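You operate a simulated robot arm through the tools that you are given. There is no shell and no other tool.

The job below is to be done with a simulated robot arm. You get a single attempt, and the scene is never put back.

TASK
Find the red potato in the sample wheel, brush it clean and put it back in its cup.
Fine: switch off before you open the hood, shut it again; turn the wheel back to its blank field; the rest ends as it began.

It is judged by the outcome, as a careful person would: the job done as asked, and still so three seconds after it is handed in. It fails if anything else is knocked over, pushed out of place, dropped, spilled or broken.

THE ROBOT
A 6-joint arm with a two-finger parallel gripper, fixed in place. Base frame: the origin is at the foot of the arm, x ahead of it, y to its left, z up; the work surface is at about z = 0. Lengths are in m, angles in rad, forces in N, time in s.
With the tool pointing down near the work surface it reaches from about 0.12 to 0.5 m from the base axis. Its first joint turns from -1.257 to 1.257 rad. Payload 0.65 kg.
Tool frame: the origin (TCP) lies between the finger pads and is the grasp point; the fingertips stand 0.025 m ahead of it; z points along the fingers, y is the line along which they close. The gripper opens to 0.076 m. The fingers are 0.018 m wide and 0.01 m thick; the gripper's body (0.036 by 0.078 m) begins 0.045 m behind the TCP.
Orientation is told as [roll, pitch, yaw] about the base's x, y, z axes, in that order, counted from this pose: with the fingers straight down and closing along the base's y, the tool's x points along the base's -x, its y along +y and its z along -z.

THE INTERFACE
- The arm moves only by the tool jog_arm. Its argument "plan" is a list of rows, each a list of 7 numbers: the opening in per cent of the stroke, from 0 (shut) to 100 (fully open), then the shift along the tool's x, y, z in mm, then the turn, a rotation vector about the tool's x, y, z in rad. In form: [[claw, dx, dy, dz, wx, wy, wz], ...]. A call has 1 to 20 rows; each row shifts and turns the commanded pose from where the row before left it, along the tool's axes as they then stand. Each row takes 0.2 s and may step no farther than 0.05 m and 0.15 rad from the row before; otherwise, or with a gripper value out of range, the whole call is refused. A pose out of reach is approached as far as the arm can. The call stops where the force on the tool passes 60 N (or 10 N more than at its start, if that is more) or the arm is blocked; 0.2 s more then pass. Each finger travels about 0.108 m/s and halts on what it meets, pressing with about 22 N; the grip force reading is that of the motor and also rises with nothing between the fingers. The clock runs only during rows and for 0.2 s after the last one: add rows that do not move to give the fingers time. The reply holds the time, the measured pose of the TCP, the force on the tool along the base axes, the opening and the grip force, in the units named above and with some noise, with the torque about the TCP (base axes, N m) and any sound that the robot's microphone picked up.
- Cameras (640 x 400 px; columns grow to the right, rows downward): "scene" is fixed at [0.0556, 0.2727, 0.3965]; the picture's right is [-0.77, -0.63, 0.00], its down [-0.41, 0.49, -0.77] and it looks along [0.49, -0.59, -0.64] (base axes); focal length 214 px, centre (320, 200). "wrist" rides on the gripper at [0.058, 0.011, -0.081] in the tool frame; the picture's right is [-0.18, 0.98, 0.00], its down [-0.75, -0.14, -0.64] and it looks along [-0.63, -0.12, 0.77] (tool axes); focal length 243 px, centre (320, 200).
- camera(camera): a new picture of that camera. No time passes.
- measure_at(camera, pixels): for up to 12 pixels [column, row] of the newest picture of that camera ("zoom" is the newest enlarged one), the place [x, y, z] in the base frame of the surface seen there, good to about 0.002 m. No time passes.
- close_up(camera, box): a new picture of the part [left, top, right, bottom] of that camera's present view, enlarged. No time passes.
- finish_job(): hands the job in; it is judged then, once.

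Unless the task says otherwise, let go and move clear before handing in.

The tools are called after "Call:" as a command line: name --pt "numbers of a row" for each row, then --argument value for the rest, lists and objects as JSON in quotes. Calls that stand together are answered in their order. jog_arm: Moves the arm, as the interface text tells. Its arguments: {"type":"object","properties":{"plan":{"type":"array","items":{"type":"array","items":{"type":"number"}}}},"required":["plan"]} The other tools are called the same way: camera (camera) takes a picture; measure_at (camera, pixels) gives the place of the surface under pixels of a picture; close_up (camera, box) takes an enlarged picture of a part of a camera's view; finish_job () hands the job in.

At the start:

```text
time_s: 0.0
tcp_pos: [0.2322, -0.1487, 0.3215]
tcp_rot: [0.0, 0.0, 0.0]
force: [0.0, -0.6, 0.6]
ft_torque: [-0.01, 0.01, -0.02]
gripper_width: 0.0763
grip_force: 0.1
```

scene: 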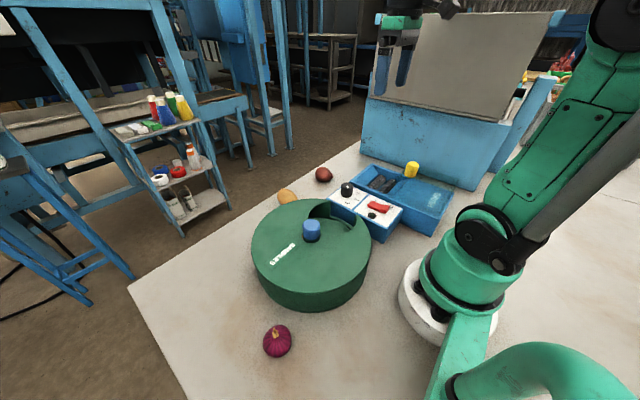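
wrist: 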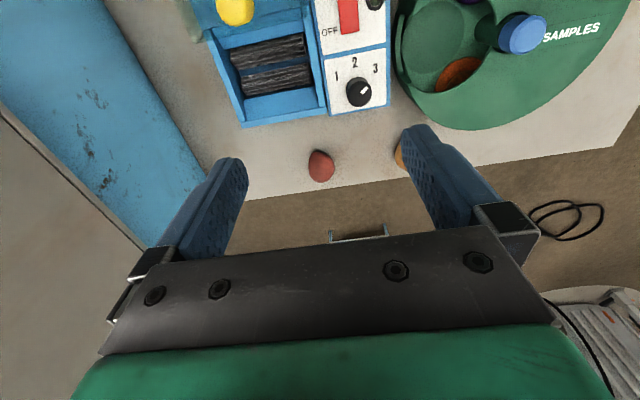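

The pictures show a green sample wheel with a blue knob (scene pixel 312,230), a control panel with a red switch and dial, and a blue brush box with a yellow knob. I'll look closer at each before moving.

Call:
close_up --camera "scene" --box '[230, 140, 470, 320]'

Call:
close_up --camera "wrist" --box '[180, 0, 420, 150]'

Call:
close_up --camera "wrist" --box '[370, 0, 640, 170]'

```text
2.22 times, centred on (350, 230) of scene
```

zoom: 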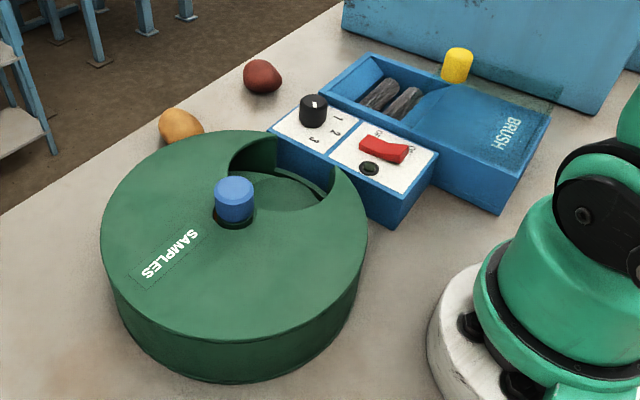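

```text
2.67 times, centred on (300, 75) of wrist
```

zoom: 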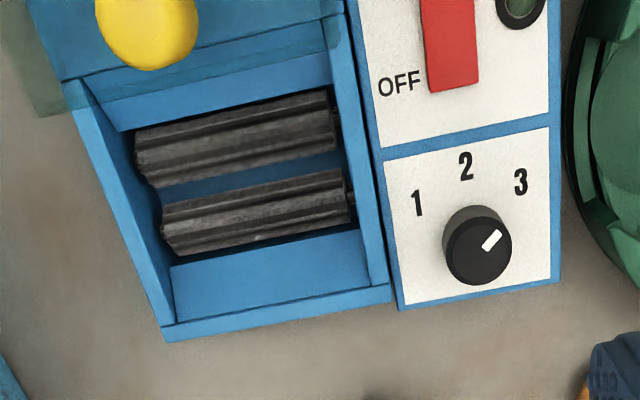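

```text
2.35 times, centred on (505, 85) of wrist
```

zoom: 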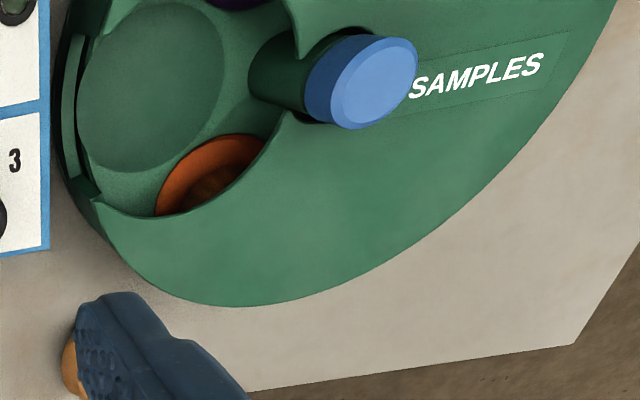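

The wheel's window shows a blank green field with an orange-brown and a purple thing at its edges; the brush box shows two rollers, and a faint translucent strip beside the yellow knob. I'll measure the key points.

Call:
measure_at --camera "scene" --pixels '[[312, 222], [312, 240], [412, 163], [412, 175], [347, 186], [380, 207], [373, 215], [323, 174], [286, 195], [277, 340], [440, 190], [385, 180]]'

Call:
measure_at --camera "wrist" --pixels '[[235, 8], [260, 50], [265, 80], [348, 15], [375, 3], [360, 92], [440, 40], [460, 75], [525, 35], [320, 165], [240, 120], [330, 112]]'

```text
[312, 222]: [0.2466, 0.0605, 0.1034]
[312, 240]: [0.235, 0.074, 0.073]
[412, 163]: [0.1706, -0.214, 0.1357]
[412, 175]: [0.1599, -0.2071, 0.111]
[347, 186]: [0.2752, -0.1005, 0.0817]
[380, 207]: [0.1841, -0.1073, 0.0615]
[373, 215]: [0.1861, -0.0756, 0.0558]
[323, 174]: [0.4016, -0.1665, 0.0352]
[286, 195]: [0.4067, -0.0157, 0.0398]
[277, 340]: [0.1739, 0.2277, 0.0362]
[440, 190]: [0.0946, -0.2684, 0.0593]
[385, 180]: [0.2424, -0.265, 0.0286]
```

```text
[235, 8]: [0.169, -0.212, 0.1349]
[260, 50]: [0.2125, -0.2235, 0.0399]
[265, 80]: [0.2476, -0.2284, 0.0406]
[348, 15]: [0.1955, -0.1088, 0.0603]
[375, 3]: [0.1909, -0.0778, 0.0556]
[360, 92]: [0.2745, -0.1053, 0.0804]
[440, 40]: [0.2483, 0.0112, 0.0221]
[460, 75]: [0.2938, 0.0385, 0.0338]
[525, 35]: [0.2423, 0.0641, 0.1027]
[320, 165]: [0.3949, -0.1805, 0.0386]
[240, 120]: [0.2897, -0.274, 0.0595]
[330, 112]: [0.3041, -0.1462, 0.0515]
```

The yellow knob is at about (0.165, -0.211) with its top at z≈0.135, the rollers are at x≈0.21 and 0.25, and the wheel's knob is at (0.243, 0.063). I'll move the wrist camera back for a better look at the box and switch.

Call:
jog_arm --pt "100 20 0 -20 0 0 0" --pt "100 20 0 -20 0 0 0" --pt "100 20 0 0 0 0.1 0" --pt "100 20 0 0 0 0.1 0" --pt "100 0 0 0 0 0.1 0" --pt "100 0 0 0 0 0.1 0"

Call:
camera --camera "wrist"

```text
time_s: 1.4
tcp_pos: [0.1521, -0.1486, 0.3631]
tcp_rot: [0.0, 0.402, 0.0]
force: [0.5, -0.5, 0.0]
ft_torque: [-0.04, -0.01, -0.04]
gripper_width: 0.076
grip_force: 0.0
```

```text
taken
```

wrist: 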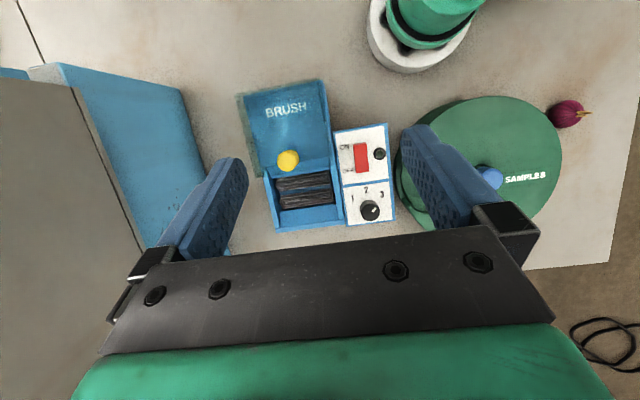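

Call:
close_up --camera "wrist" --box '[220, 70, 420, 240]'

Call:
close_up --camera "scene" --box '[330, 140, 480, 250]'

Call:
camera --camera "scene"

```text
2.35 times, centred on (320, 155) of wrist
```

zoom: 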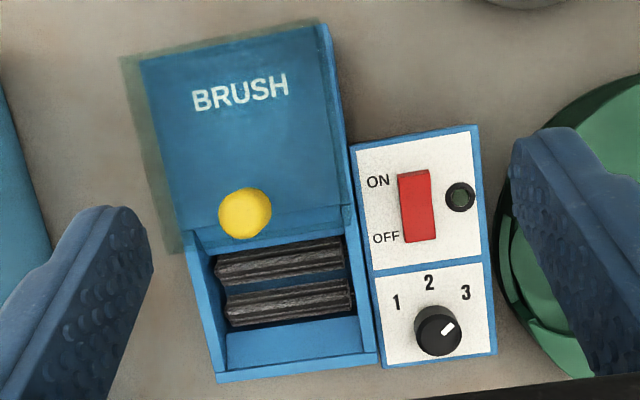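

```text
3.64 times, centred on (405, 195) of scene
```

zoom: 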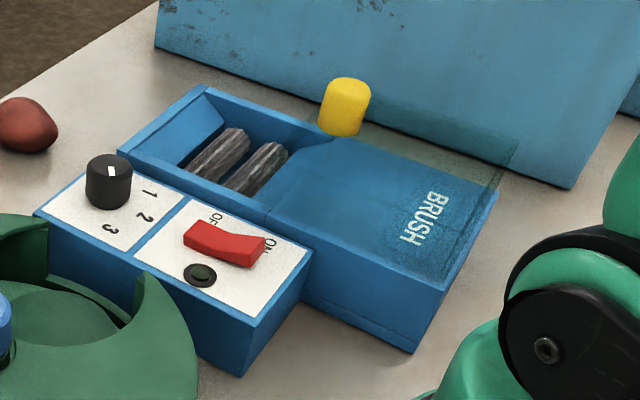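

```text
taken
```

scene: 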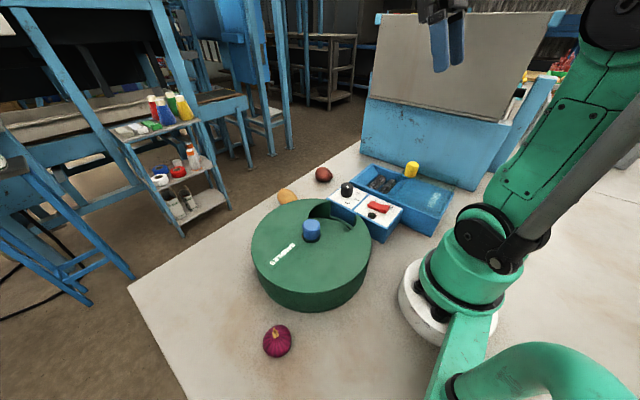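

There is a translucent greenish plate around the BRUSH part with the yellow knob at its front edge; I need to know its height and extent and which rocker side is pressed. Measuring on the zoomed views.

Call:
close_up --camera "wrist" --box '[225, 70, 345, 240]'

Call:
measure_at --camera "wrist" --pixels '[[242, 110], [248, 140], [255, 170], [262, 100], [275, 130], [310, 90], [320, 150], [325, 160], [290, 150], [300, 175], [358, 150], [365, 165]]'

Call:
measure_at --camera "scene" --pixels '[[384, 205], [376, 207], [371, 208], [388, 208], [373, 214], [370, 215], [430, 172], [455, 182], [470, 185], [445, 210], [420, 190], [400, 200]]'

```text
2.35 times, centred on (285, 155) of wrist
```

zoom: 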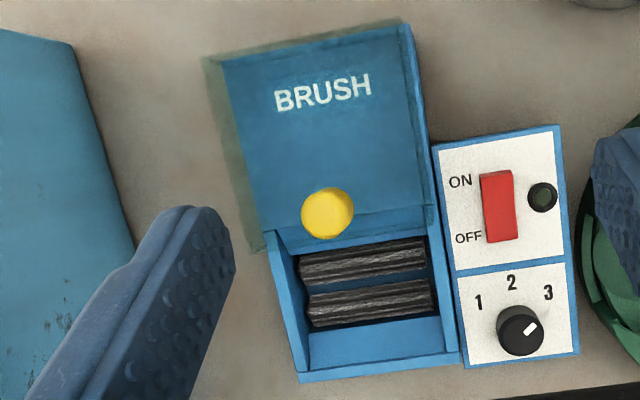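

```text
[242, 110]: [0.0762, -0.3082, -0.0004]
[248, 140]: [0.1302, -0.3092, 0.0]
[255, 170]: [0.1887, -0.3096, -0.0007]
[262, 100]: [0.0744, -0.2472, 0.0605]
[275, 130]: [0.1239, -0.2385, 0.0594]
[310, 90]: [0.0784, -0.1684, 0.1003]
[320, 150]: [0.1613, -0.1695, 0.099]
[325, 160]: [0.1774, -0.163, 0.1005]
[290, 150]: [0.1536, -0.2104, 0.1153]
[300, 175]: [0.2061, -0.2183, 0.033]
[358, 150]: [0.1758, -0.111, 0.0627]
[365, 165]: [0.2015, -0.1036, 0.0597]
```

```text
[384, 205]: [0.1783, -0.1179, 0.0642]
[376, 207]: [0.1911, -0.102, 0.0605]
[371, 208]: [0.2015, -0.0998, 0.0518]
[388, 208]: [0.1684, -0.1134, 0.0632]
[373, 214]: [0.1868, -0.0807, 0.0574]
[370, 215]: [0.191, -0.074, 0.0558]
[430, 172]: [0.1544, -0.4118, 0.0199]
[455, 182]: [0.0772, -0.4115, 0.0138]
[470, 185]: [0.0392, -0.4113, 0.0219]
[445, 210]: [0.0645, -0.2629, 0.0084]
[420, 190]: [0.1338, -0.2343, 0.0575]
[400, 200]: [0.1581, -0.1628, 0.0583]
```

The tinted hood (top z≈0.10, over the BRUSH deck at x≈0.07–0.18) is slid back, so the rollers are uncovered now; the rocker's ON end is higher (0.063–0.064) than its OFF end (0.060), and the lamp is dark, so it is off. Now I'll move the wrist camera over the wheel to look into its window.

Call:
jog_arm --pt "100 0 40 0 0 0 0" --pt "100 0 40 0 0 0 0" --pt "100 0 40 0 0 0.1 0" --pt "100 0 20 0 0 0.1 0"

Call:
camera --camera "wrist"

Call:
camera --camera "scene"

```text
time_s: 2.4
tcp_pos: [0.1481, -0.0276, 0.3631]
tcp_rot: [-0.015, 0.444, 0.001]
force: [-0.2, -0.3, 0.0]
ft_torque: [0.01, -0.05, -0.02]
gripper_width: 0.076
grip_force: 0.1
out of reach, approached as far as the arm can: row 3, 4
```

```text
taken
```

wrist: 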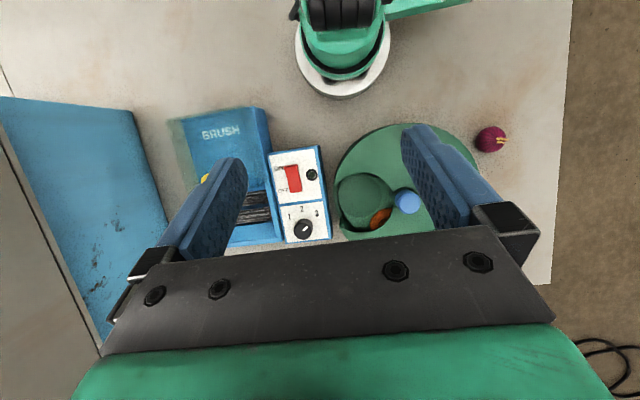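

```text
taken
```

scene: 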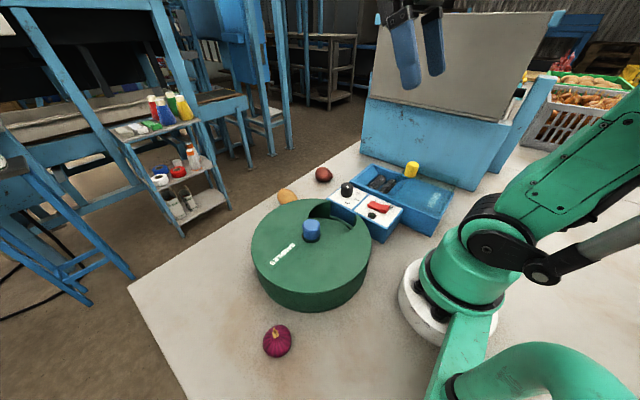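

The window is visible at (365,205) with an orange item in it and the blue knob at (407,201). Zooming in and measuring the wheel's geometry.

Call:
close_up --camera "wrist" --box '[320, 120, 480, 240]'

Call:
measure_at --camera "wrist" --pixels '[[365, 180], [340, 205], [350, 228], [365, 200], [380, 217], [395, 180], [407, 197], [407, 212], [365, 150], [430, 225], [347, 185], [390, 232]]'

```text
3.33 times, centred on (400, 180) of wrist
```

zoom: 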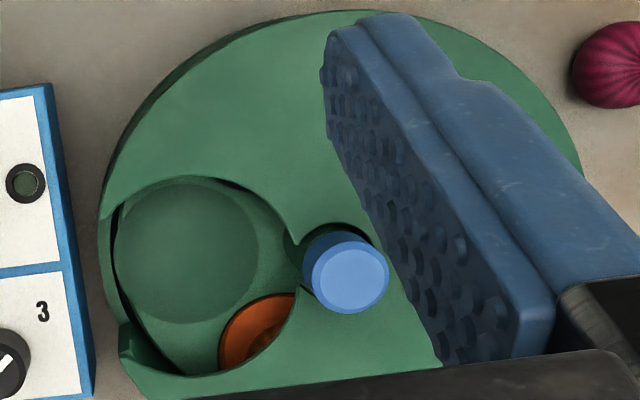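

```text
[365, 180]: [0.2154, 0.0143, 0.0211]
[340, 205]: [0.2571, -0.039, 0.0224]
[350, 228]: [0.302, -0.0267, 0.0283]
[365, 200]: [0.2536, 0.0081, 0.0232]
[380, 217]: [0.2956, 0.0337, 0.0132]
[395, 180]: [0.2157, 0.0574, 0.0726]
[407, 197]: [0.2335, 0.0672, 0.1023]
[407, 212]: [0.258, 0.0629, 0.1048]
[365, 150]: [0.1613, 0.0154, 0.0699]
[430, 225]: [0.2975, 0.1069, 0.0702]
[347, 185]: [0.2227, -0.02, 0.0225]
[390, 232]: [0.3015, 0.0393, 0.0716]
```

The cover's top is at z≈0.070, the turntable deck at ≈0.022 and the knob's top at ≈0.103. I'll measure the knob's sides and the window's rim more exactly.

Call:
measure_at --camera "zoom" --pixels '[[313, 280], [388, 280], [350, 243], [350, 312], [304, 265], [106, 215], [150, 180], [230, 176], [286, 225], [296, 290], [222, 375], [130, 355]]'

Call:
close_up --camera "scene" --box '[270, 180, 390, 270]'

```text
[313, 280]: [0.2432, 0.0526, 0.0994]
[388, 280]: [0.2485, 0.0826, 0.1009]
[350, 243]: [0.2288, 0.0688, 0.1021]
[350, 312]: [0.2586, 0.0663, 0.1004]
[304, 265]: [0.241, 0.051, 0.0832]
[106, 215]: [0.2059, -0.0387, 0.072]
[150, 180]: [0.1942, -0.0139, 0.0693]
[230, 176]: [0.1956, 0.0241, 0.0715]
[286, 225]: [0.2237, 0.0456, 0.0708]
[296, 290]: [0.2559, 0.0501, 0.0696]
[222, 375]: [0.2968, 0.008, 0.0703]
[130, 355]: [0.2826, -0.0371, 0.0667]
```

```text
4.44 times, centred on (330, 225) of scene
```

zoom: 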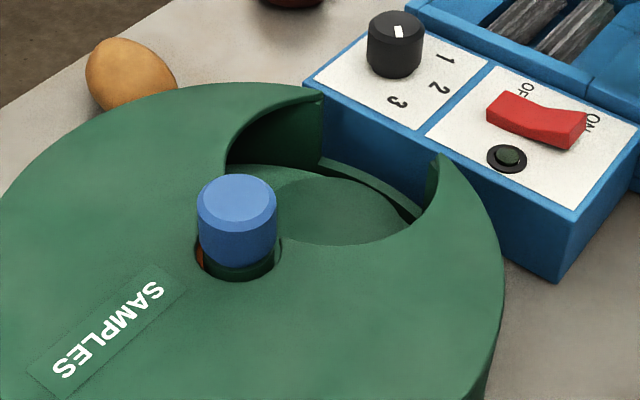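

The knob is about 0.030 m wide, centred near (0.244, 0.067); the window is a circle about 0.10 m across centred near (0.245, 0.005). I'll level the tool again and check the commanded pose before going to the knob.

Call:
jog_arm --pt "100 0 0 0 0 -0.1 0" --pt "100 0 0 0 0 -0.1 0" --pt "100 0 0 0 0 -0.1 0" --pt "100 0 0 0 0 -0.1 0"

```text
time_s: 3.4
tcp_pos: [0.1497, -0.0278, 0.3636]
tcp_rot: [-0.013, 0.044, 0.006]
force: [-0.2, 0.0, 0.1]
ft_torque: [0.0, 0.01, 0.01]
gripper_width: 0.0759
grip_force: 0.0
```

The command follows the reached pose (pitch 0.044, roll -0.013). I'll level out fully and move to a viewpoint behind the knob.

Call:
jog_arm --pt "100 0 0 0 -0.013 -0.044 0.006" --pt "100 -25 35 30 0 0 0" --pt "100 -15 35 30 0 0 0" --pt "100 -10 25 30 0 0 0" --pt "100 0 0 23 0 0 0" --pt "100 0 0 0 0 0 0"

Call:
camera --camera "wrist"

```text
refused: row 2 steps farther than a row can; nothing moved
```

```text
taken
```

wrist: 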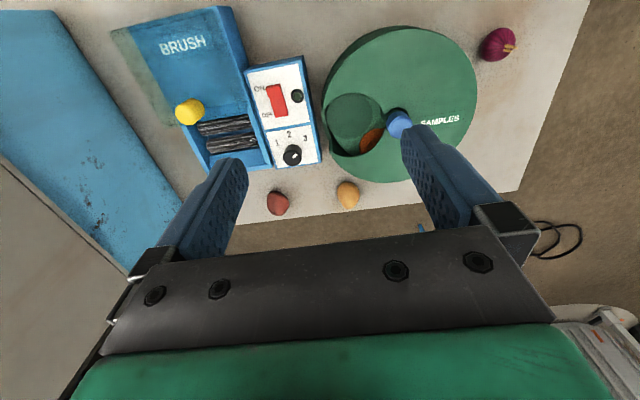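

One row was too long (over 0.05 m in total). I'll send the same path in smaller steps.

Call:
jog_arm --pt "100 0 0 0 -0.013 -0.044 0.006" --pt "100 -17 30 25 0 0 0" --pt "100 -17 30 25 0 0 0" --pt "100 -16 30 25 0 0 0" --pt "100 0 5 38 0 0 0" --pt "100 0 0 0 0 0 0"

Call:
camera --camera "wrist"

```text
time_s: 4.8
tcp_pos: [0.1988, 0.0673, 0.2521]
tcp_rot: [-0.001, 0.001, 0.0]
force: [-0.6, 0.5, 0.8]
ft_torque: [0.0, -0.02, -0.02]
gripper_width: 0.0762
grip_force: 0.1
```

```text
taken
```

wrist: 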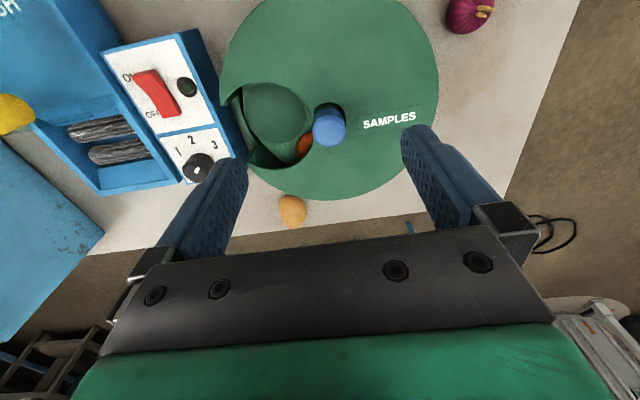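

Call:
close_up --camera "wrist" --box '[210, 60, 370, 180]'

Call:
measure_at --camera "wrist" --pixels '[[328, 113], [313, 122], [344, 122], [328, 138], [328, 120], [300, 150], [250, 110], [310, 112], [278, 135], [245, 95], [275, 165], [240, 110]]'

```text
3.33 times, centred on (290, 120) of wrist
```

zoom: 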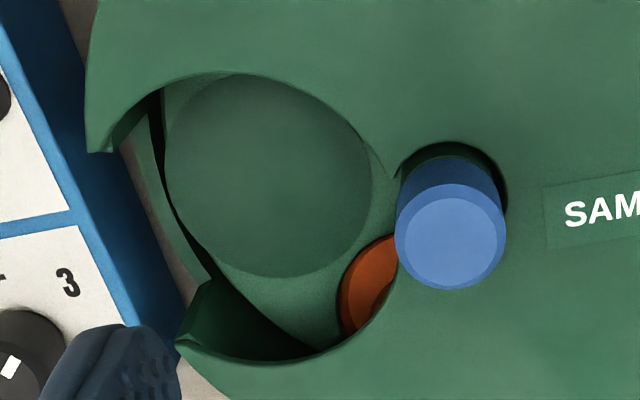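

```text
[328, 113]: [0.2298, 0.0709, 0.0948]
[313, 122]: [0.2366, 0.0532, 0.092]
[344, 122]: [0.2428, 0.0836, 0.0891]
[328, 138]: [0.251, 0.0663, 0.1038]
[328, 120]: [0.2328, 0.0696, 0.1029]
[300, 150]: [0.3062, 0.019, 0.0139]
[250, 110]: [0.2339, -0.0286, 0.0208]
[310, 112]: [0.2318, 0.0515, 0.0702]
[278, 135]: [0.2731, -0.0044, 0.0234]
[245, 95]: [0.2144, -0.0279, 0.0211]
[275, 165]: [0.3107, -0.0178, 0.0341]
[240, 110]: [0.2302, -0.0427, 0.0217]
```

I can see the knob clearly; a few more measurements of its top face will fix its axis.

Call:
measure_at --camera "zoom" --pixels '[[450, 237], [450, 192], [450, 283], [403, 237], [499, 237], [415, 205], [487, 270], [415, 270], [487, 205], [397, 165], [508, 205], [455, 143]]'

```text
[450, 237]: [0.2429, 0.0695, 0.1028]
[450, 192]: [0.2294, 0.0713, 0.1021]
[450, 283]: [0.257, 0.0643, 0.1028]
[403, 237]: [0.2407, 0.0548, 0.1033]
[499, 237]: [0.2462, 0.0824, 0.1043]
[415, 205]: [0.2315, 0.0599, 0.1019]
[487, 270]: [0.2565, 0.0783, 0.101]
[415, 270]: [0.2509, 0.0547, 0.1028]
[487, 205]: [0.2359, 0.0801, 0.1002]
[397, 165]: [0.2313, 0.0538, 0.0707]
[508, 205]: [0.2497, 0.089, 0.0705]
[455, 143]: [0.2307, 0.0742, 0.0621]
```

The knob's axis is at about (0.2435, 0.0682), top z 0.103. I'll move above it, descend with the fingers open to TCP z≈0.101 and close on it.

Call:
jog_arm --pt "100 -44.7 0.9 0 0 0 0" --pt "100 0 0 45 0 0 0" --pt "100 0 0 45 0 0 0" --pt "100 0 0 30 0 0 0" --pt "100 0 0 31 0 0 0" --pt "100 0 0 0 0 0 0"

Call:
camera --camera "wrist"

```text
time_s: 6.2
tcp_pos: [0.2451, 0.0665, 0.0993]
tcp_rot: [0.0, 0.001, 0.001]
force: [0.0, -0.5, -1.0]
ft_torque: [0.0, -0.02, -0.03]
gripper_width: 0.076
grip_force: 0.1
```

```text
taken
```

wrist: 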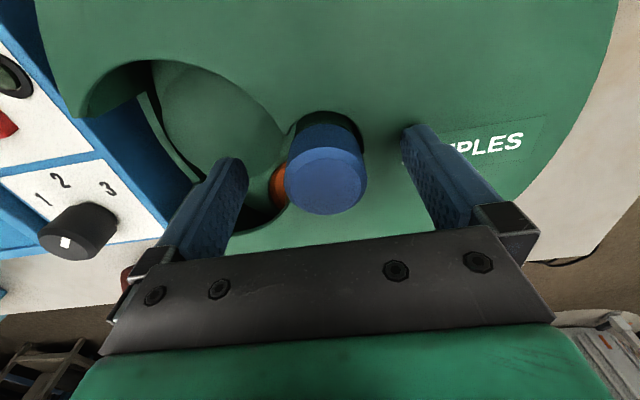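

The knob sits centred between the open fingers (325,180). Closing on it.

Call:
jog_arm --pt "0 0 0 0 0 0 0" --pt "0 0 0 0 0 0 0" --pt "0 0 0 0 0 0 0"

Call:
camera --camera "wrist"

```text
time_s: 7.0
tcp_pos: [0.246, 0.0673, 0.0987]
tcp_rot: [0.01, -0.001, 0.004]
force: [1.7, 49.5, -20.6]
ft_torque: [-0.9, -0.7, 0.01]
gripper_width: 0.0337
grip_force: 44.6
```

```text
taken
```

wrist: 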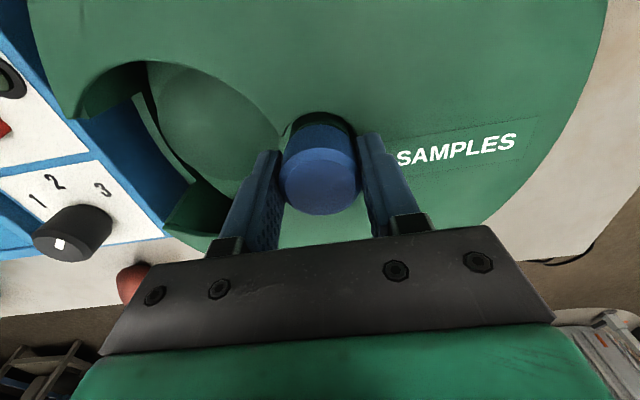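

The grip closed on the knob at 0.0337 m, but there is a 49 N side force (+y), so the tool sits a little too far toward -y. I'll nudge it +y to relieve that.

Call:
jog_arm --pt "0 0 1 0 0 0 0" --pt "0 0 0 0 0 0 0"

```text
time_s: 7.6
tcp_pos: [0.2441, 0.0682, 0.0991]
tcp_rot: [0.011, 0.001, 0.002]
force: [7.7, 50.8, -32.2]
ft_torque: [-0.68, -0.13, -0.07]
gripper_width: 0.0339
grip_force: 44.6
```

The side force did not drop, so I'll let go, check that the force vanishes, then shift and re-grip.

Call:
jog_arm --pt "70 0 0 0 0 0 0" --pt "70 0 0 0 0 0 0"

Call:
close_up --camera "wrist" --box '[200, 80, 440, 240]'

Call:
camera --camera "scene"

```text
time_s: 8.2
tcp_pos: [0.2468, 0.0655, 0.0993]
tcp_rot: [-0.002, 0.0, -0.001]
force: [-0.2, -0.7, 0.2]
ft_torque: [-0.01, 0.03, 0.03]
gripper_width: 0.0532
grip_force: 0.1
```

```text
2.50 times, centred on (320, 160) of wrist
```

zoom: 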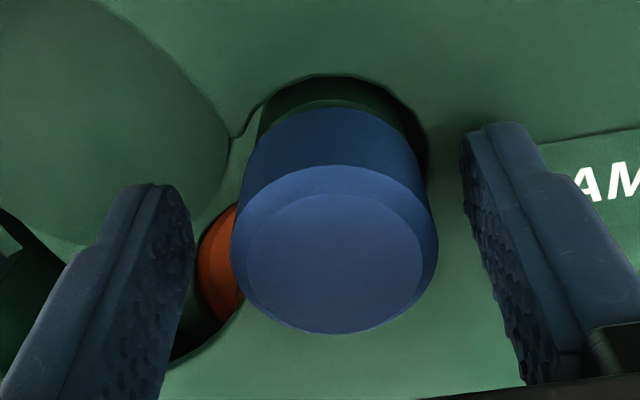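

```text
taken
```

scene: 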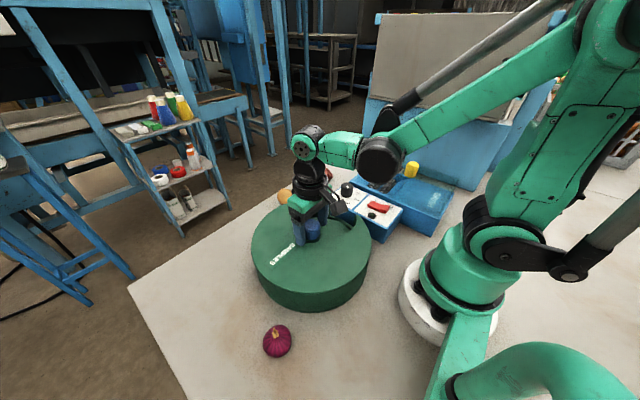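

With the grip open the force is gone, and in the zoom the knob is nearer the right (+y) finger, so the tool should move about 2 mm in +y and about 2 mm back in x.

Call:
jog_arm --pt "70 2 2.3 0 0 0 0" --pt "70 0 0 0 0 0 0"

Call:
jog_arm --pt "60 0 0 0 0 0 0"

Call:
close_up --camera "wrist" --box '[200, 80, 440, 240]'

```text
time_s: 8.8
tcp_pos: [0.2431, 0.0684, 0.0994]
tcp_rot: [0.001, 0.001, 0.0]
force: [0.4, 0.4, -0.3]
ft_torque: [0.01, -0.03, 0.0]
gripper_width: 0.0531
grip_force: 0.0
```

```text
time_s: 9.2
tcp_pos: [0.2419, 0.0701, 0.0984]
tcp_rot: [0.001, 0.001, 0.001]
force: [0.2, -1.2, -0.2]
ft_torque: [0.02, 0.01, 0.04]
gripper_width: 0.0455
grip_force: 0.0
```

```text
2.50 times, centred on (320, 160) of wrist
```

zoom: 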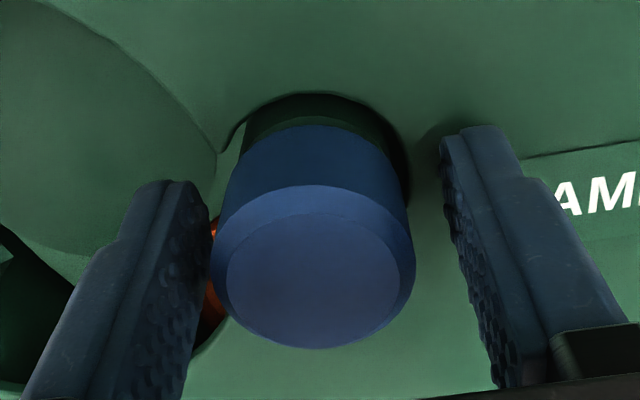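

The knob now looks nearly centred between the pads. Closing again and reading the side force.

Call:
jog_arm --pt "0 0 0 0 0 0 0" --pt "0 0 0 0 0 0 0"

```text
time_s: 9.8
tcp_pos: [0.2429, 0.0677, 0.0988]
tcp_rot: [-0.006, -0.001, -0.003]
force: [0.7, -35.5, -3.9]
ft_torque: [0.71, 0.21, -0.07]
gripper_width: 0.0338
grip_force: 44.9
```

Now the side force is -35 N, so the centre lies about 1 mm back toward -y. Nudging.

Call:
jog_arm --pt "0 0 -1 0 0 0 0" --pt "0 0 0 0 0 0 0"

```text
time_s: 10.4
tcp_pos: [0.2431, 0.0679, 0.0987]
tcp_rot: [-0.002, -0.002, 0.0]
force: [15.1, -21.9, -2.9]
ft_torque: [0.3, 0.72, -0.03]
gripper_width: 0.0338
grip_force: 45.0
```

Lower, but still -22 N; I'll open briefly, shift a touch and close again so the fingers settle freely.

Call:
jog_arm --pt "60 0 0 0 0 0 0" --pt "60 0 -0.3 0 0 0 0" --pt "0 0 0 0 0 0 0" --pt "0 0 0 0 0 0 0"

```text
time_s: 11.4
tcp_pos: [0.2432, 0.0674, 0.0983]
tcp_rot: [-0.002, 0.001, -0.002]
force: [-4.1, -12.6, -3.3]
ft_torque: [0.53, -0.27, -0.04]
gripper_width: 0.0335
grip_force: 45.4
```

Forces are now small (-12.6 N). I'll turn the knob clockwise seen from above in small steps and look at what comes into the window.

Call:
jog_arm --pt "0 0 0 0 0 0 0.1" --pt "0 0 0 0 0 0 0.1" --pt "0 0 0 0 0 0 0.1" --pt "0 0 0 0 0 0 0.1"

Call:
camera --camera "wrist"

Call:
camera --camera "scene"

```text
time_s: 12.4
tcp_pos: [0.2425, 0.069, 0.0983]
tcp_rot: [0.0, -0.002, -0.402]
force: [23.8, -5.0, 8.2]
ft_torque: [-0.18, 0.15, 0.01]
gripper_width: 0.0334
grip_force: 45.1
```

```text
taken
```

wrist: 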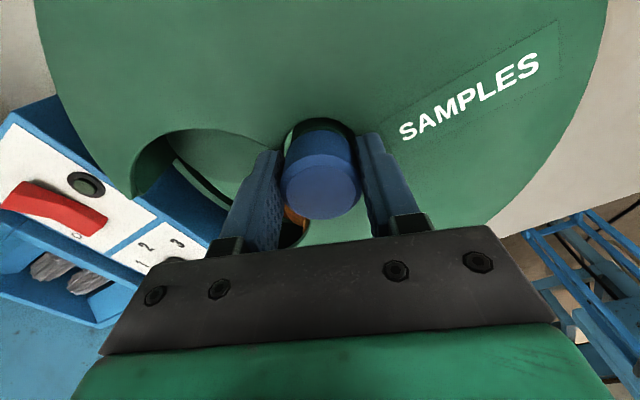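

```text
taken
```

scene: 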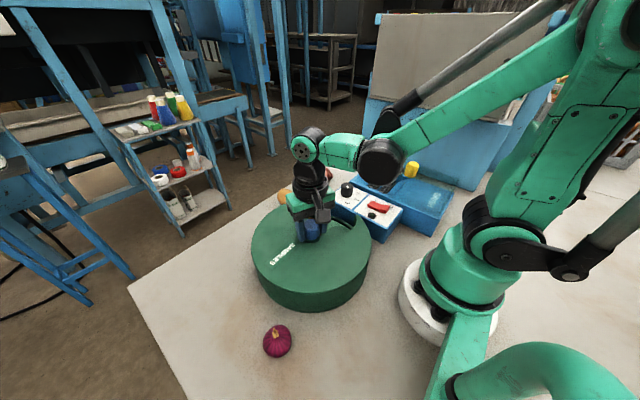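

The tool turned by 0.40 rad with little torque; I need to see whether the wheel turned with it.

Call:
close_up --camera "wrist" --box '[120, 90, 360, 260]'

Call:
close_up --camera "scene" --box '[260, 160, 400, 260]'

```text
2.35 times, centred on (240, 175) of wrist
```

zoom: 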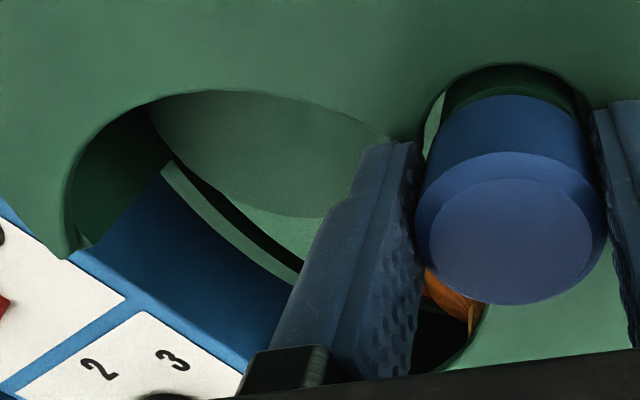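

```text
4.00 times, centred on (330, 210) of scene
```

zoom: 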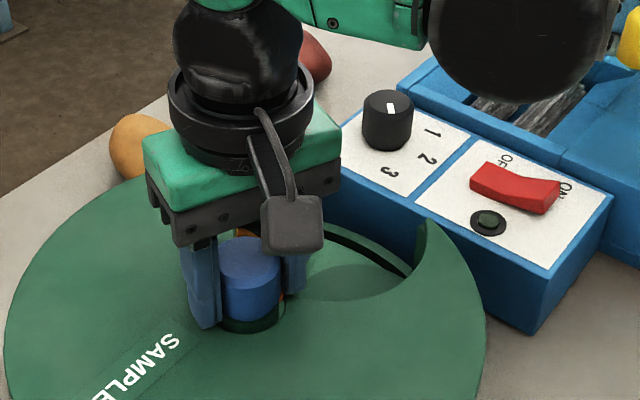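

The wheel does turn: the blank field has moved toward -x and an orange item is coming in. Turning on another 0.6 rad.

Call:
jog_arm --pt "0 0 0 0 0 0 0.1" --pt "0 0 0 0 0 0 0.1" --pt "0 0 0 0 0 0 0.1" --pt "0 0 0 0 0 0 0.1" --pt "0 0 0 0 0 0 0.1" --pt "0 0 0 0 0 0 0.1"

Call:
camera --camera "wrist"

Call:
close_up --camera "scene" --box '[260, 160, 400, 260]'

```text
time_s: 13.8
tcp_pos: [0.2432, 0.0699, 0.0982]
tcp_rot: [0.002, 0.006, -0.999]
force: [18.7, 36.7, -26.0]
ft_torque: [-0.09, 0.68, 0.1]
gripper_width: 0.0337
grip_force: 45.2
```

```text
taken
```

wrist: 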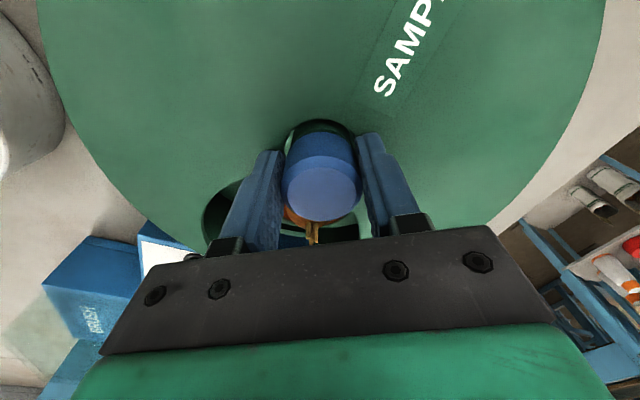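

```text
4.00 times, centred on (330, 210) of scene
```

zoom: 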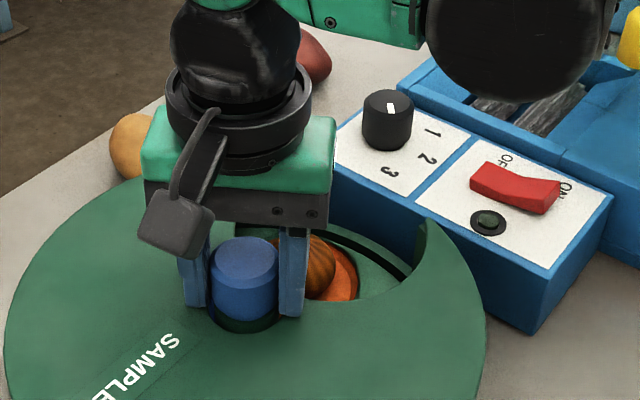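

An orange onion (scene zoom 325,270) has come into the window – not the red potato. The side force has grown to about 40 N, so I'll release, turn the hand back the other way to get more travel, re-grip and turn on.

Call:
jog_arm --pt "80 0 0 0 0 0 0" --pt "80 0 0 0 0 0 0" --pt "80 0 0 0 0 0 -0.15" --pt "80 0 0 0 0 0 -0.15" --pt "80 0 0 0 0 0 -0.15" --pt "80 0 0 0 0 0 -0.15" --pt "80 0 0 0 0 0 -0.15" --pt "80 0 0 0 0 0 -0.15" --pt "80 0 0 0 0 0 -0.15" --pt "80 0 0 0 0 0 -0.15" --pt "80 0 0 0 0 0 -0.15" --pt "80 0 0 0 0 0 -0.15" --pt "80 0 0 0 0 0 0"

Call:
camera --camera "wrist"

Call:
close_up --camera "scene" --box '[260, 160, 400, 260]'

```text
time_s: 16.6
tcp_pos: [0.2439, 0.0689, 0.0976]
tcp_rot: [-0.001, 0.0, 0.501]
force: [-0.1, 1.1, 0.6]
ft_torque: [0.01, 0.0, -0.01]
gripper_width: 0.0608
grip_force: 0.0
```

```text
taken
```

wrist: 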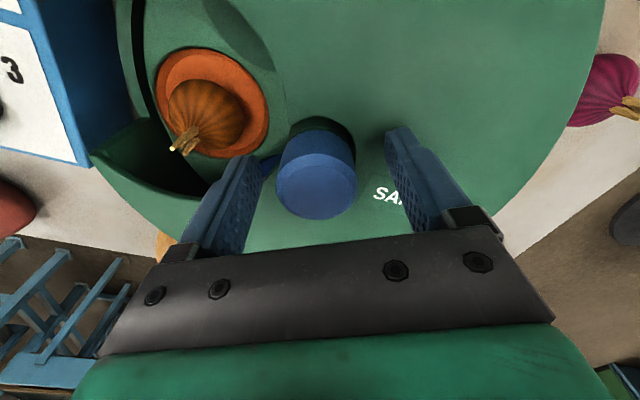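

```text
4.00 times, centred on (330, 210) of scene
```

zoom: 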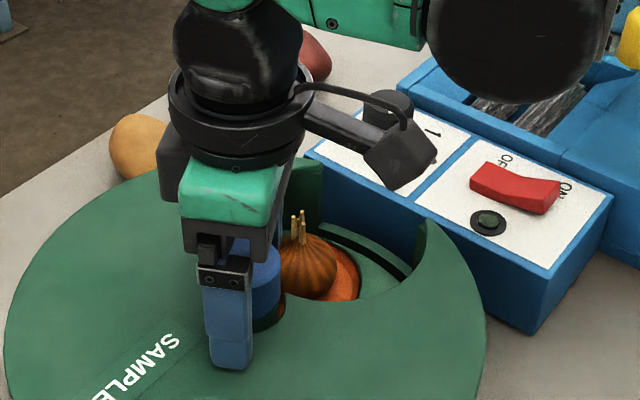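

This view shows the onion fully in its orange cup (205,105), with something blue next to come. From the force history the knob's axis lies about 1.4 mm further in +x than my grip centre; I'll correct by that, close and turn on clockwise.

Call:
jog_arm --pt "80 -1.1 -0.95 0 0 0 0" --pt "0 0 0 0 0 0 0" --pt "0 0 0 0 0 0 0" --pt "0 0 0 0 0 0 0"

```text
time_s: 17.6
tcp_pos: [0.2448, 0.0676, 0.0984]
tcp_rot: [-0.004, 0.001, 0.498]
force: [12.5, -21.3, -5.2]
ft_torque: [0.5, 0.39, -0.04]
gripper_width: 0.0335
grip_force: 45.1
```

Still -25 N along the closing line; one more small correction, then turn.

Call:
jog_arm --pt "60 0 0 0 0 0 0" --pt "60 0 -0.6 0 0 0 0" --pt "0 0 0 0 0 0 0" --pt "0 0 0 0 0 0 0" --pt "0 0 0 0 0 0 0"

```text
time_s: 18.8
tcp_pos: [0.2444, 0.0669, 0.0987]
tcp_rot: [0.001, 0.0, 0.498]
force: [3.6, -6.1, -4.1]
ft_torque: [0.6, 0.23, -0.03]
gripper_width: 0.0333
grip_force: 45.2
```

Forces are small now. Turning clockwise 1.05 rad.

Call:
jog_arm --pt "0 0 0 0 0 0 0.105" --pt "0 0 0 0 0 0 0.105" --pt "0 0 0 0 0 0 0.105" --pt "0 0 0 0 0 0 0.105" --pt "0 0 0 0 0 0 0.105" --pt "0 0 0 0 0 0 0.105" --pt "0 0 0 0 0 0 0.105" --pt "0 0 0 0 0 0 0.105" --pt "0 0 0 0 0 0 0.105" --pt "0 0 0 0 0 0 0.105"

Call:
close_up --camera "scene" --box '[260, 160, 400, 260]'

Call:
camera --camera "wrist"

```text
time_s: 21.0
tcp_pos: [0.2463, 0.0671, 0.0998]
tcp_rot: [0.005, 0.0, -0.553]
force: [6.1, 26.2, 22.3]
ft_torque: [0.21, 0.64, -0.03]
gripper_width: 0.0335
grip_force: 45.2
```

```text
4.00 times, centred on (330, 210) of scene
```

zoom: 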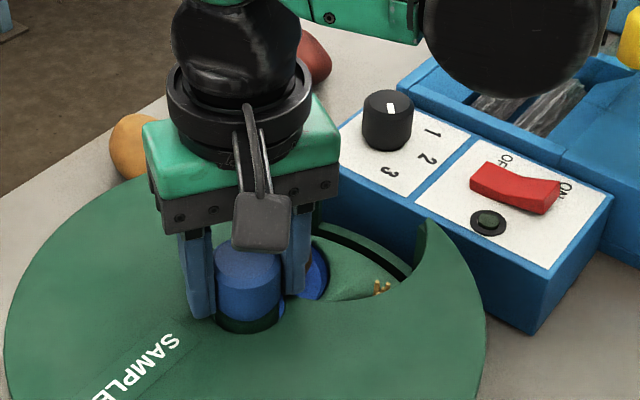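

```text
taken
```

wrist: 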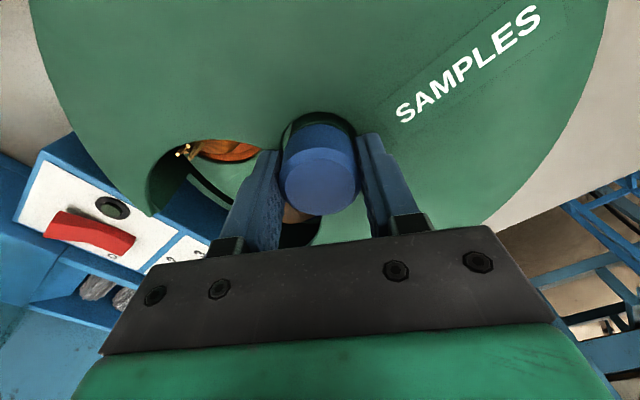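

The orange onion's cup (215,150) is leaving on one side and a blue cup is coming on the other, so the fields are farther apart than 60° (likely 72°). I'll turn on another 0.45 rad.

Call:
jog_arm --pt "0 0 0 0 0 0 0.09" --pt "0 0 0 0 0 0 0.09" --pt "0 0 0 0 0 0 0.09" --pt "0 0 0 0 0 0 0.09" --pt "0 0 0 0 0 0 0.09"

Call:
close_up --camera "scene" --box '[260, 160, 400, 260]'

```text
time_s: 22.2
tcp_pos: [0.2459, 0.068, 0.099]
tcp_rot: [0.002, -0.003, -1.004]
force: [25.5, 10.7, -32.7]
ft_torque: [-0.4, 0.26, -0.05]
gripper_width: 0.0334
grip_force: 44.8
```

```text
4.00 times, centred on (330, 210) of scene
```

zoom: 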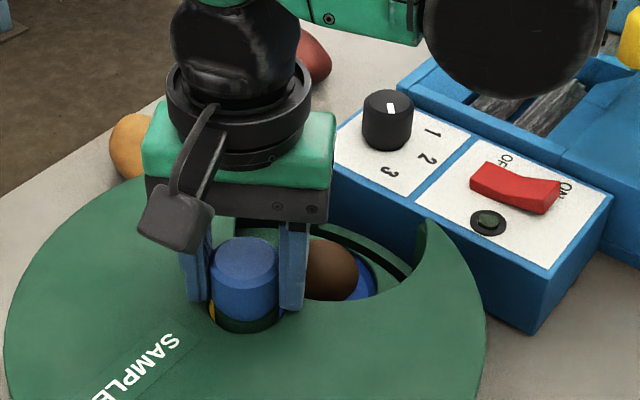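

A brown potato-like thing in a blue cup is now in the window (scene zoom 330,270). I'll release and turn the hand back to +0.5 yaw to see it fully.

Call:
jog_arm --pt "80 0 0 0 0 0 0" --pt "80 0 0 0 0 0 0" --pt "80 0 0 0 0 0 -0.15" --pt "80 0 0 0 0 0 -0.15" --pt "80 0 0 0 0 0 -0.15" --pt "80 0 0 0 0 0 -0.15" --pt "80 0 0 0 0 0 -0.15" --pt "80 0 0 0 0 0 -0.15" --pt "80 0 0 0 0 0 -0.15" --pt "80 0 0 0 0 0 -0.15" --pt "80 0 0 0 0 0 -0.15" --pt "80 0 0 0 0 0 -0.15" --pt "80 0 0 0 0 0 0"

Call:
camera --camera "wrist"

Call:
close_up --camera "wrist" --box '[100, 0, 340, 200]'

Call:
close_up --camera "scene" --box '[260, 160, 400, 260]'

```text
time_s: 25.0
tcp_pos: [0.2444, 0.0682, 0.1]
tcp_rot: [0.001, 0.0, 0.499]
force: [0.2, -0.1, -0.3]
ft_torque: [0.01, 0.02, -0.02]
gripper_width: 0.0608
grip_force: 0.0
```

```text
taken
```

wrist: 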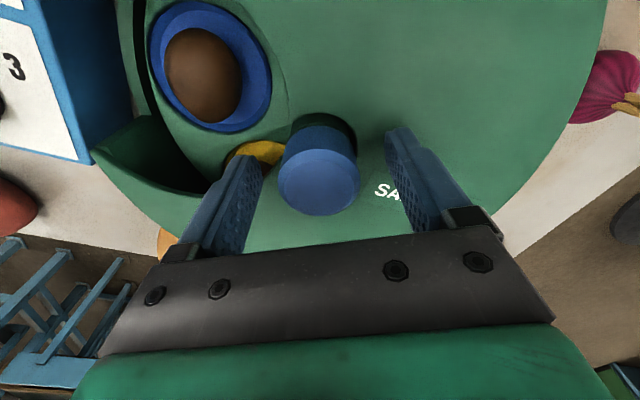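

```text
2.00 times, centred on (220, 100) of wrist
```

zoom: 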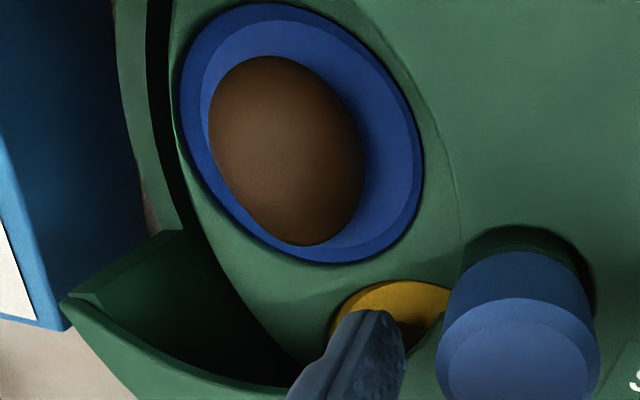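

```text
4.00 times, centred on (330, 210) of scene
```

zoom: 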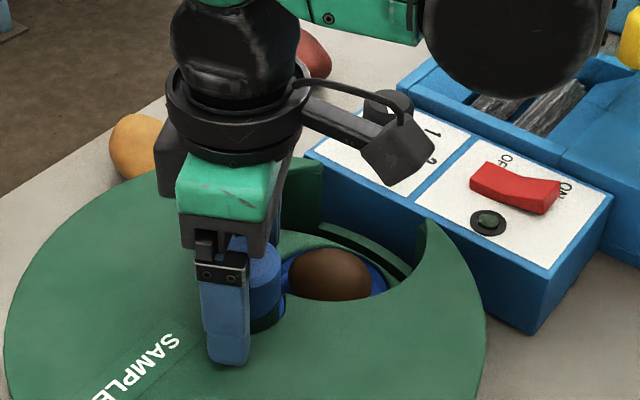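

A plain brown potato lies in a blue cup, with a yellow cup next. Before deciding, I want to see the remaining samples, so I'll re-grip (with a small centring correction) and turn on by 72°.

Call:
jog_arm --pt "80 -0.77 -0.2 0 0 0 0" --pt "0 0 0 0 0 0 0" --pt "0 0 0 0 0 0 0" --pt "0 0 0 0 0 0 0"

```text
time_s: 26.0
tcp_pos: [0.2467, 0.0673, 0.1001]
tcp_rot: [-0.002, -0.001, 0.498]
force: [4.4, -7.5, -4.4]
ft_torque: [0.0, 0.09, 0.0]
gripper_width: 0.0334
grip_force: 45.2
```

Call:
jog_arm --pt "0 0 0 0 0 0 0.105" --pt "0 0 0 0 0 0 0.105" --pt "0 0 0 0 0 0 0.105" --pt "0 0 0 0 0 0 0.105" --pt "0 0 0 0 0 0 0.105" --pt "0 0 0 0 0 0 0.105" --pt "0 0 0 0 0 0 0.105" --pt "0 0 0 0 0 0 0.105" --pt "0 0 0 0 0 0 0.105" --pt "0 0 0 0 0 0 0.105" --pt "0 0 0 0 0 0 0.105" --pt "0 0 0 0 0 0 0.102"

Call:
close_up --camera "scene" --box '[260, 160, 400, 260]'

```text
time_s: 28.6
tcp_pos: [0.2446, 0.0681, 0.0991]
tcp_rot: [-0.001, -0.001, -0.763]
force: [-9.6, -19.1, -1.2]
ft_torque: [0.31, -0.18, 0.36]
gripper_width: 0.0337
grip_force: 44.8
```

```text
4.00 times, centred on (330, 210) of scene
```

zoom: 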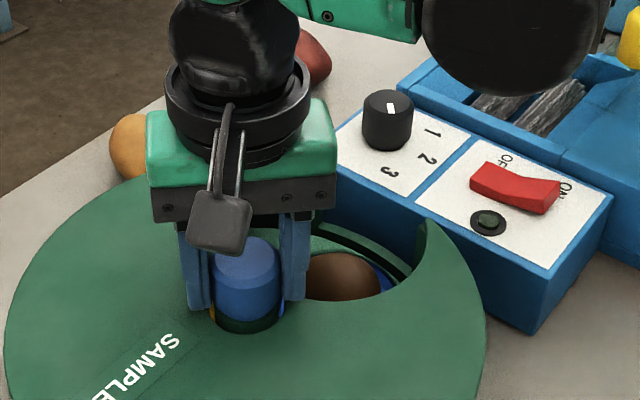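

The wheel did not follow: the brown potato is still in the window and there is now 0.36 N m of resisting torque, so the knob slipped at some stop. I'll release and look closely before applying more.

Call:
jog_arm --pt "80 0 0 0 0 0 0" --pt "80 0 0 0 0 0 0" --pt "80 0 0 0 0 0 -0.15" --pt "80 0 0 0 0 0 -0.15" --pt "80 0 0 0 0 0 -0.15" --pt "80 0 0 0 0 0 -0.15" --pt "80 0 0 0 0 0 -0.15" --pt "80 0 0 0 0 0 -0.15" --pt "80 0 0 0 0 0 -0.15" --pt "80 0 0 0 0 0 -0.15" --pt "80 0 0 0 0 0 -0.06" --pt "80 0 0 0 0 0 0"

Call:
close_up --camera "wrist" --box '[100, 0, 340, 200]'

Call:
close_up --camera "scene" --box '[260, 160, 400, 260]'

```text
time_s: 31.2
tcp_pos: [0.2454, 0.0665, 0.0988]
tcp_rot: [0.001, 0.0, 0.501]
force: [-0.1, 0.0, 0.9]
ft_torque: [-0.03, -0.01, -0.03]
gripper_width: 0.061
grip_force: 0.0
```

```text
2.00 times, centred on (220, 100) of wrist
```

zoom: 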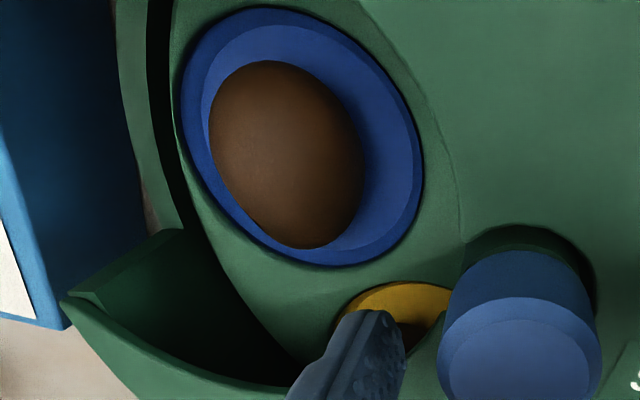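

```text
4.00 times, centred on (330, 210) of scene
```

zoom: 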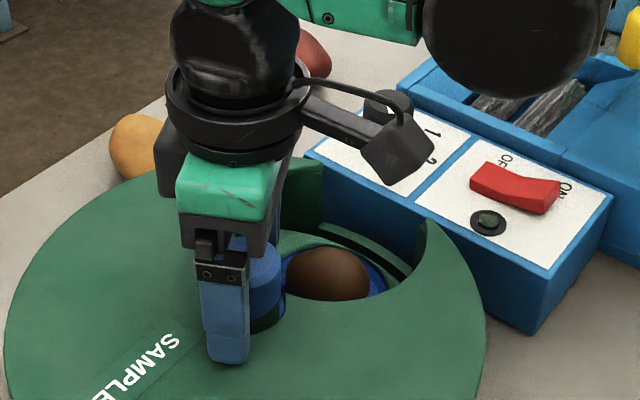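

The wheel is at the same place (cup edge moved only ~8 zoom pixels), so there seems to be an end stop right after this field; the other samples must be reached counterclockwise. First I'll measure this cup and potato.

Call:
measure_at --camera "zoom" --pixels '[[290, 150], [220, 120], [350, 200], [260, 70], [310, 240], [190, 100], [415, 200], [270, 15], [330, 262], [385, 150], [400, 300], [300, 300]]'

```text
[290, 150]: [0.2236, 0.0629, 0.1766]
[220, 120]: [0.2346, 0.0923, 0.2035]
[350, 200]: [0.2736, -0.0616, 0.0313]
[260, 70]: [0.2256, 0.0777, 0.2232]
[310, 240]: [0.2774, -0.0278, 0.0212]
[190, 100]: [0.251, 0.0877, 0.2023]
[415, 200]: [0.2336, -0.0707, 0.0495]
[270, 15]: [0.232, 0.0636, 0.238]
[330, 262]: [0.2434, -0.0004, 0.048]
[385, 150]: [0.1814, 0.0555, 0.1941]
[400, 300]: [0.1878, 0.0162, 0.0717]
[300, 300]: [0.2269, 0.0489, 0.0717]
```

Those were read on the scene zoom by mistake; I'll take the wrist close-up again and measure on it.

Call:
close_up --camera "wrist" --box '[100, 0, 340, 200]'

Call:
measure_at --camera "zoom" --pixels '[[290, 150], [220, 120], [350, 200], [260, 70], [310, 240], [185, 100], [420, 200], [270, 12], [330, 265], [385, 150], [400, 300], [300, 300]]'

```text
2.00 times, centred on (220, 100) of wrist
```

zoom: 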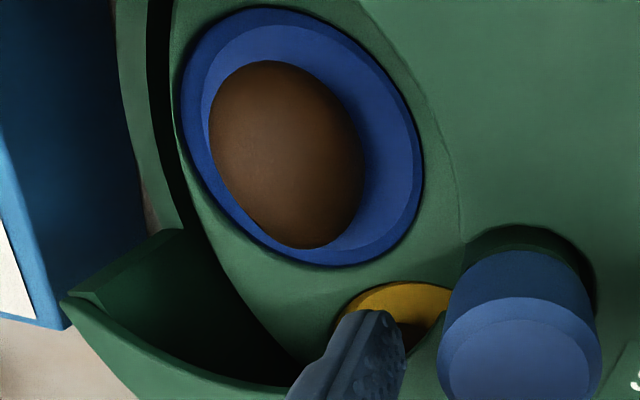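

```text
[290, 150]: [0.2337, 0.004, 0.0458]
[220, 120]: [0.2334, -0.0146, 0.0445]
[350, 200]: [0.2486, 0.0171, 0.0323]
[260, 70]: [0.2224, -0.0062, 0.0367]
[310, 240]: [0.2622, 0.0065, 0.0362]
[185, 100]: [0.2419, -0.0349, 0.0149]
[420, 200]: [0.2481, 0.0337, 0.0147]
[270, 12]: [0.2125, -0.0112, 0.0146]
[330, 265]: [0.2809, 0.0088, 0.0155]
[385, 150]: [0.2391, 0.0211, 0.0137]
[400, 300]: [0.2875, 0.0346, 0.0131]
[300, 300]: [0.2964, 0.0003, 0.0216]
```

The brown potato's top is at z≈0.046, centre about (0.242, 0.003), in a cup about 0.07 m across. Now I'll turn the open hand to -1.0 rad, re-grip and turn the wheel counterclockwise.

Call:
jog_arm --pt "80 0 0 0 0 0 0.15" --pt "80 0 0 0 0 0 0.15" --pt "80 0 0 0 0 0 0.15" --pt "80 0 0 0 0 0 0.15" --pt "80 0 0 0 0 0 0.15" --pt "80 0 0 0 0 0 0.15" --pt "80 0 0 0 0 0 0.15" --pt "80 0 0 0 0 0 0.15" --pt "80 0 0 0 0 0 0.15" --pt "80 0 0 0 0 0 0.15" --pt "80 0 0 0 0 0 0" --pt "0 0 0 0 0 0 0" --pt "0 0 0 0 0 0 0" --pt "0 0 0 0 0 0 0"

```text
time_s: 34.2
tcp_pos: [0.2439, 0.0677, 0.0992]
tcp_rot: [-0.003, 0.001, -1.001]
force: [-20.9, -13.6, 4.4]
ft_torque: [0.16, -0.43, -0.05]
gripper_width: 0.0337
grip_force: 44.9
```

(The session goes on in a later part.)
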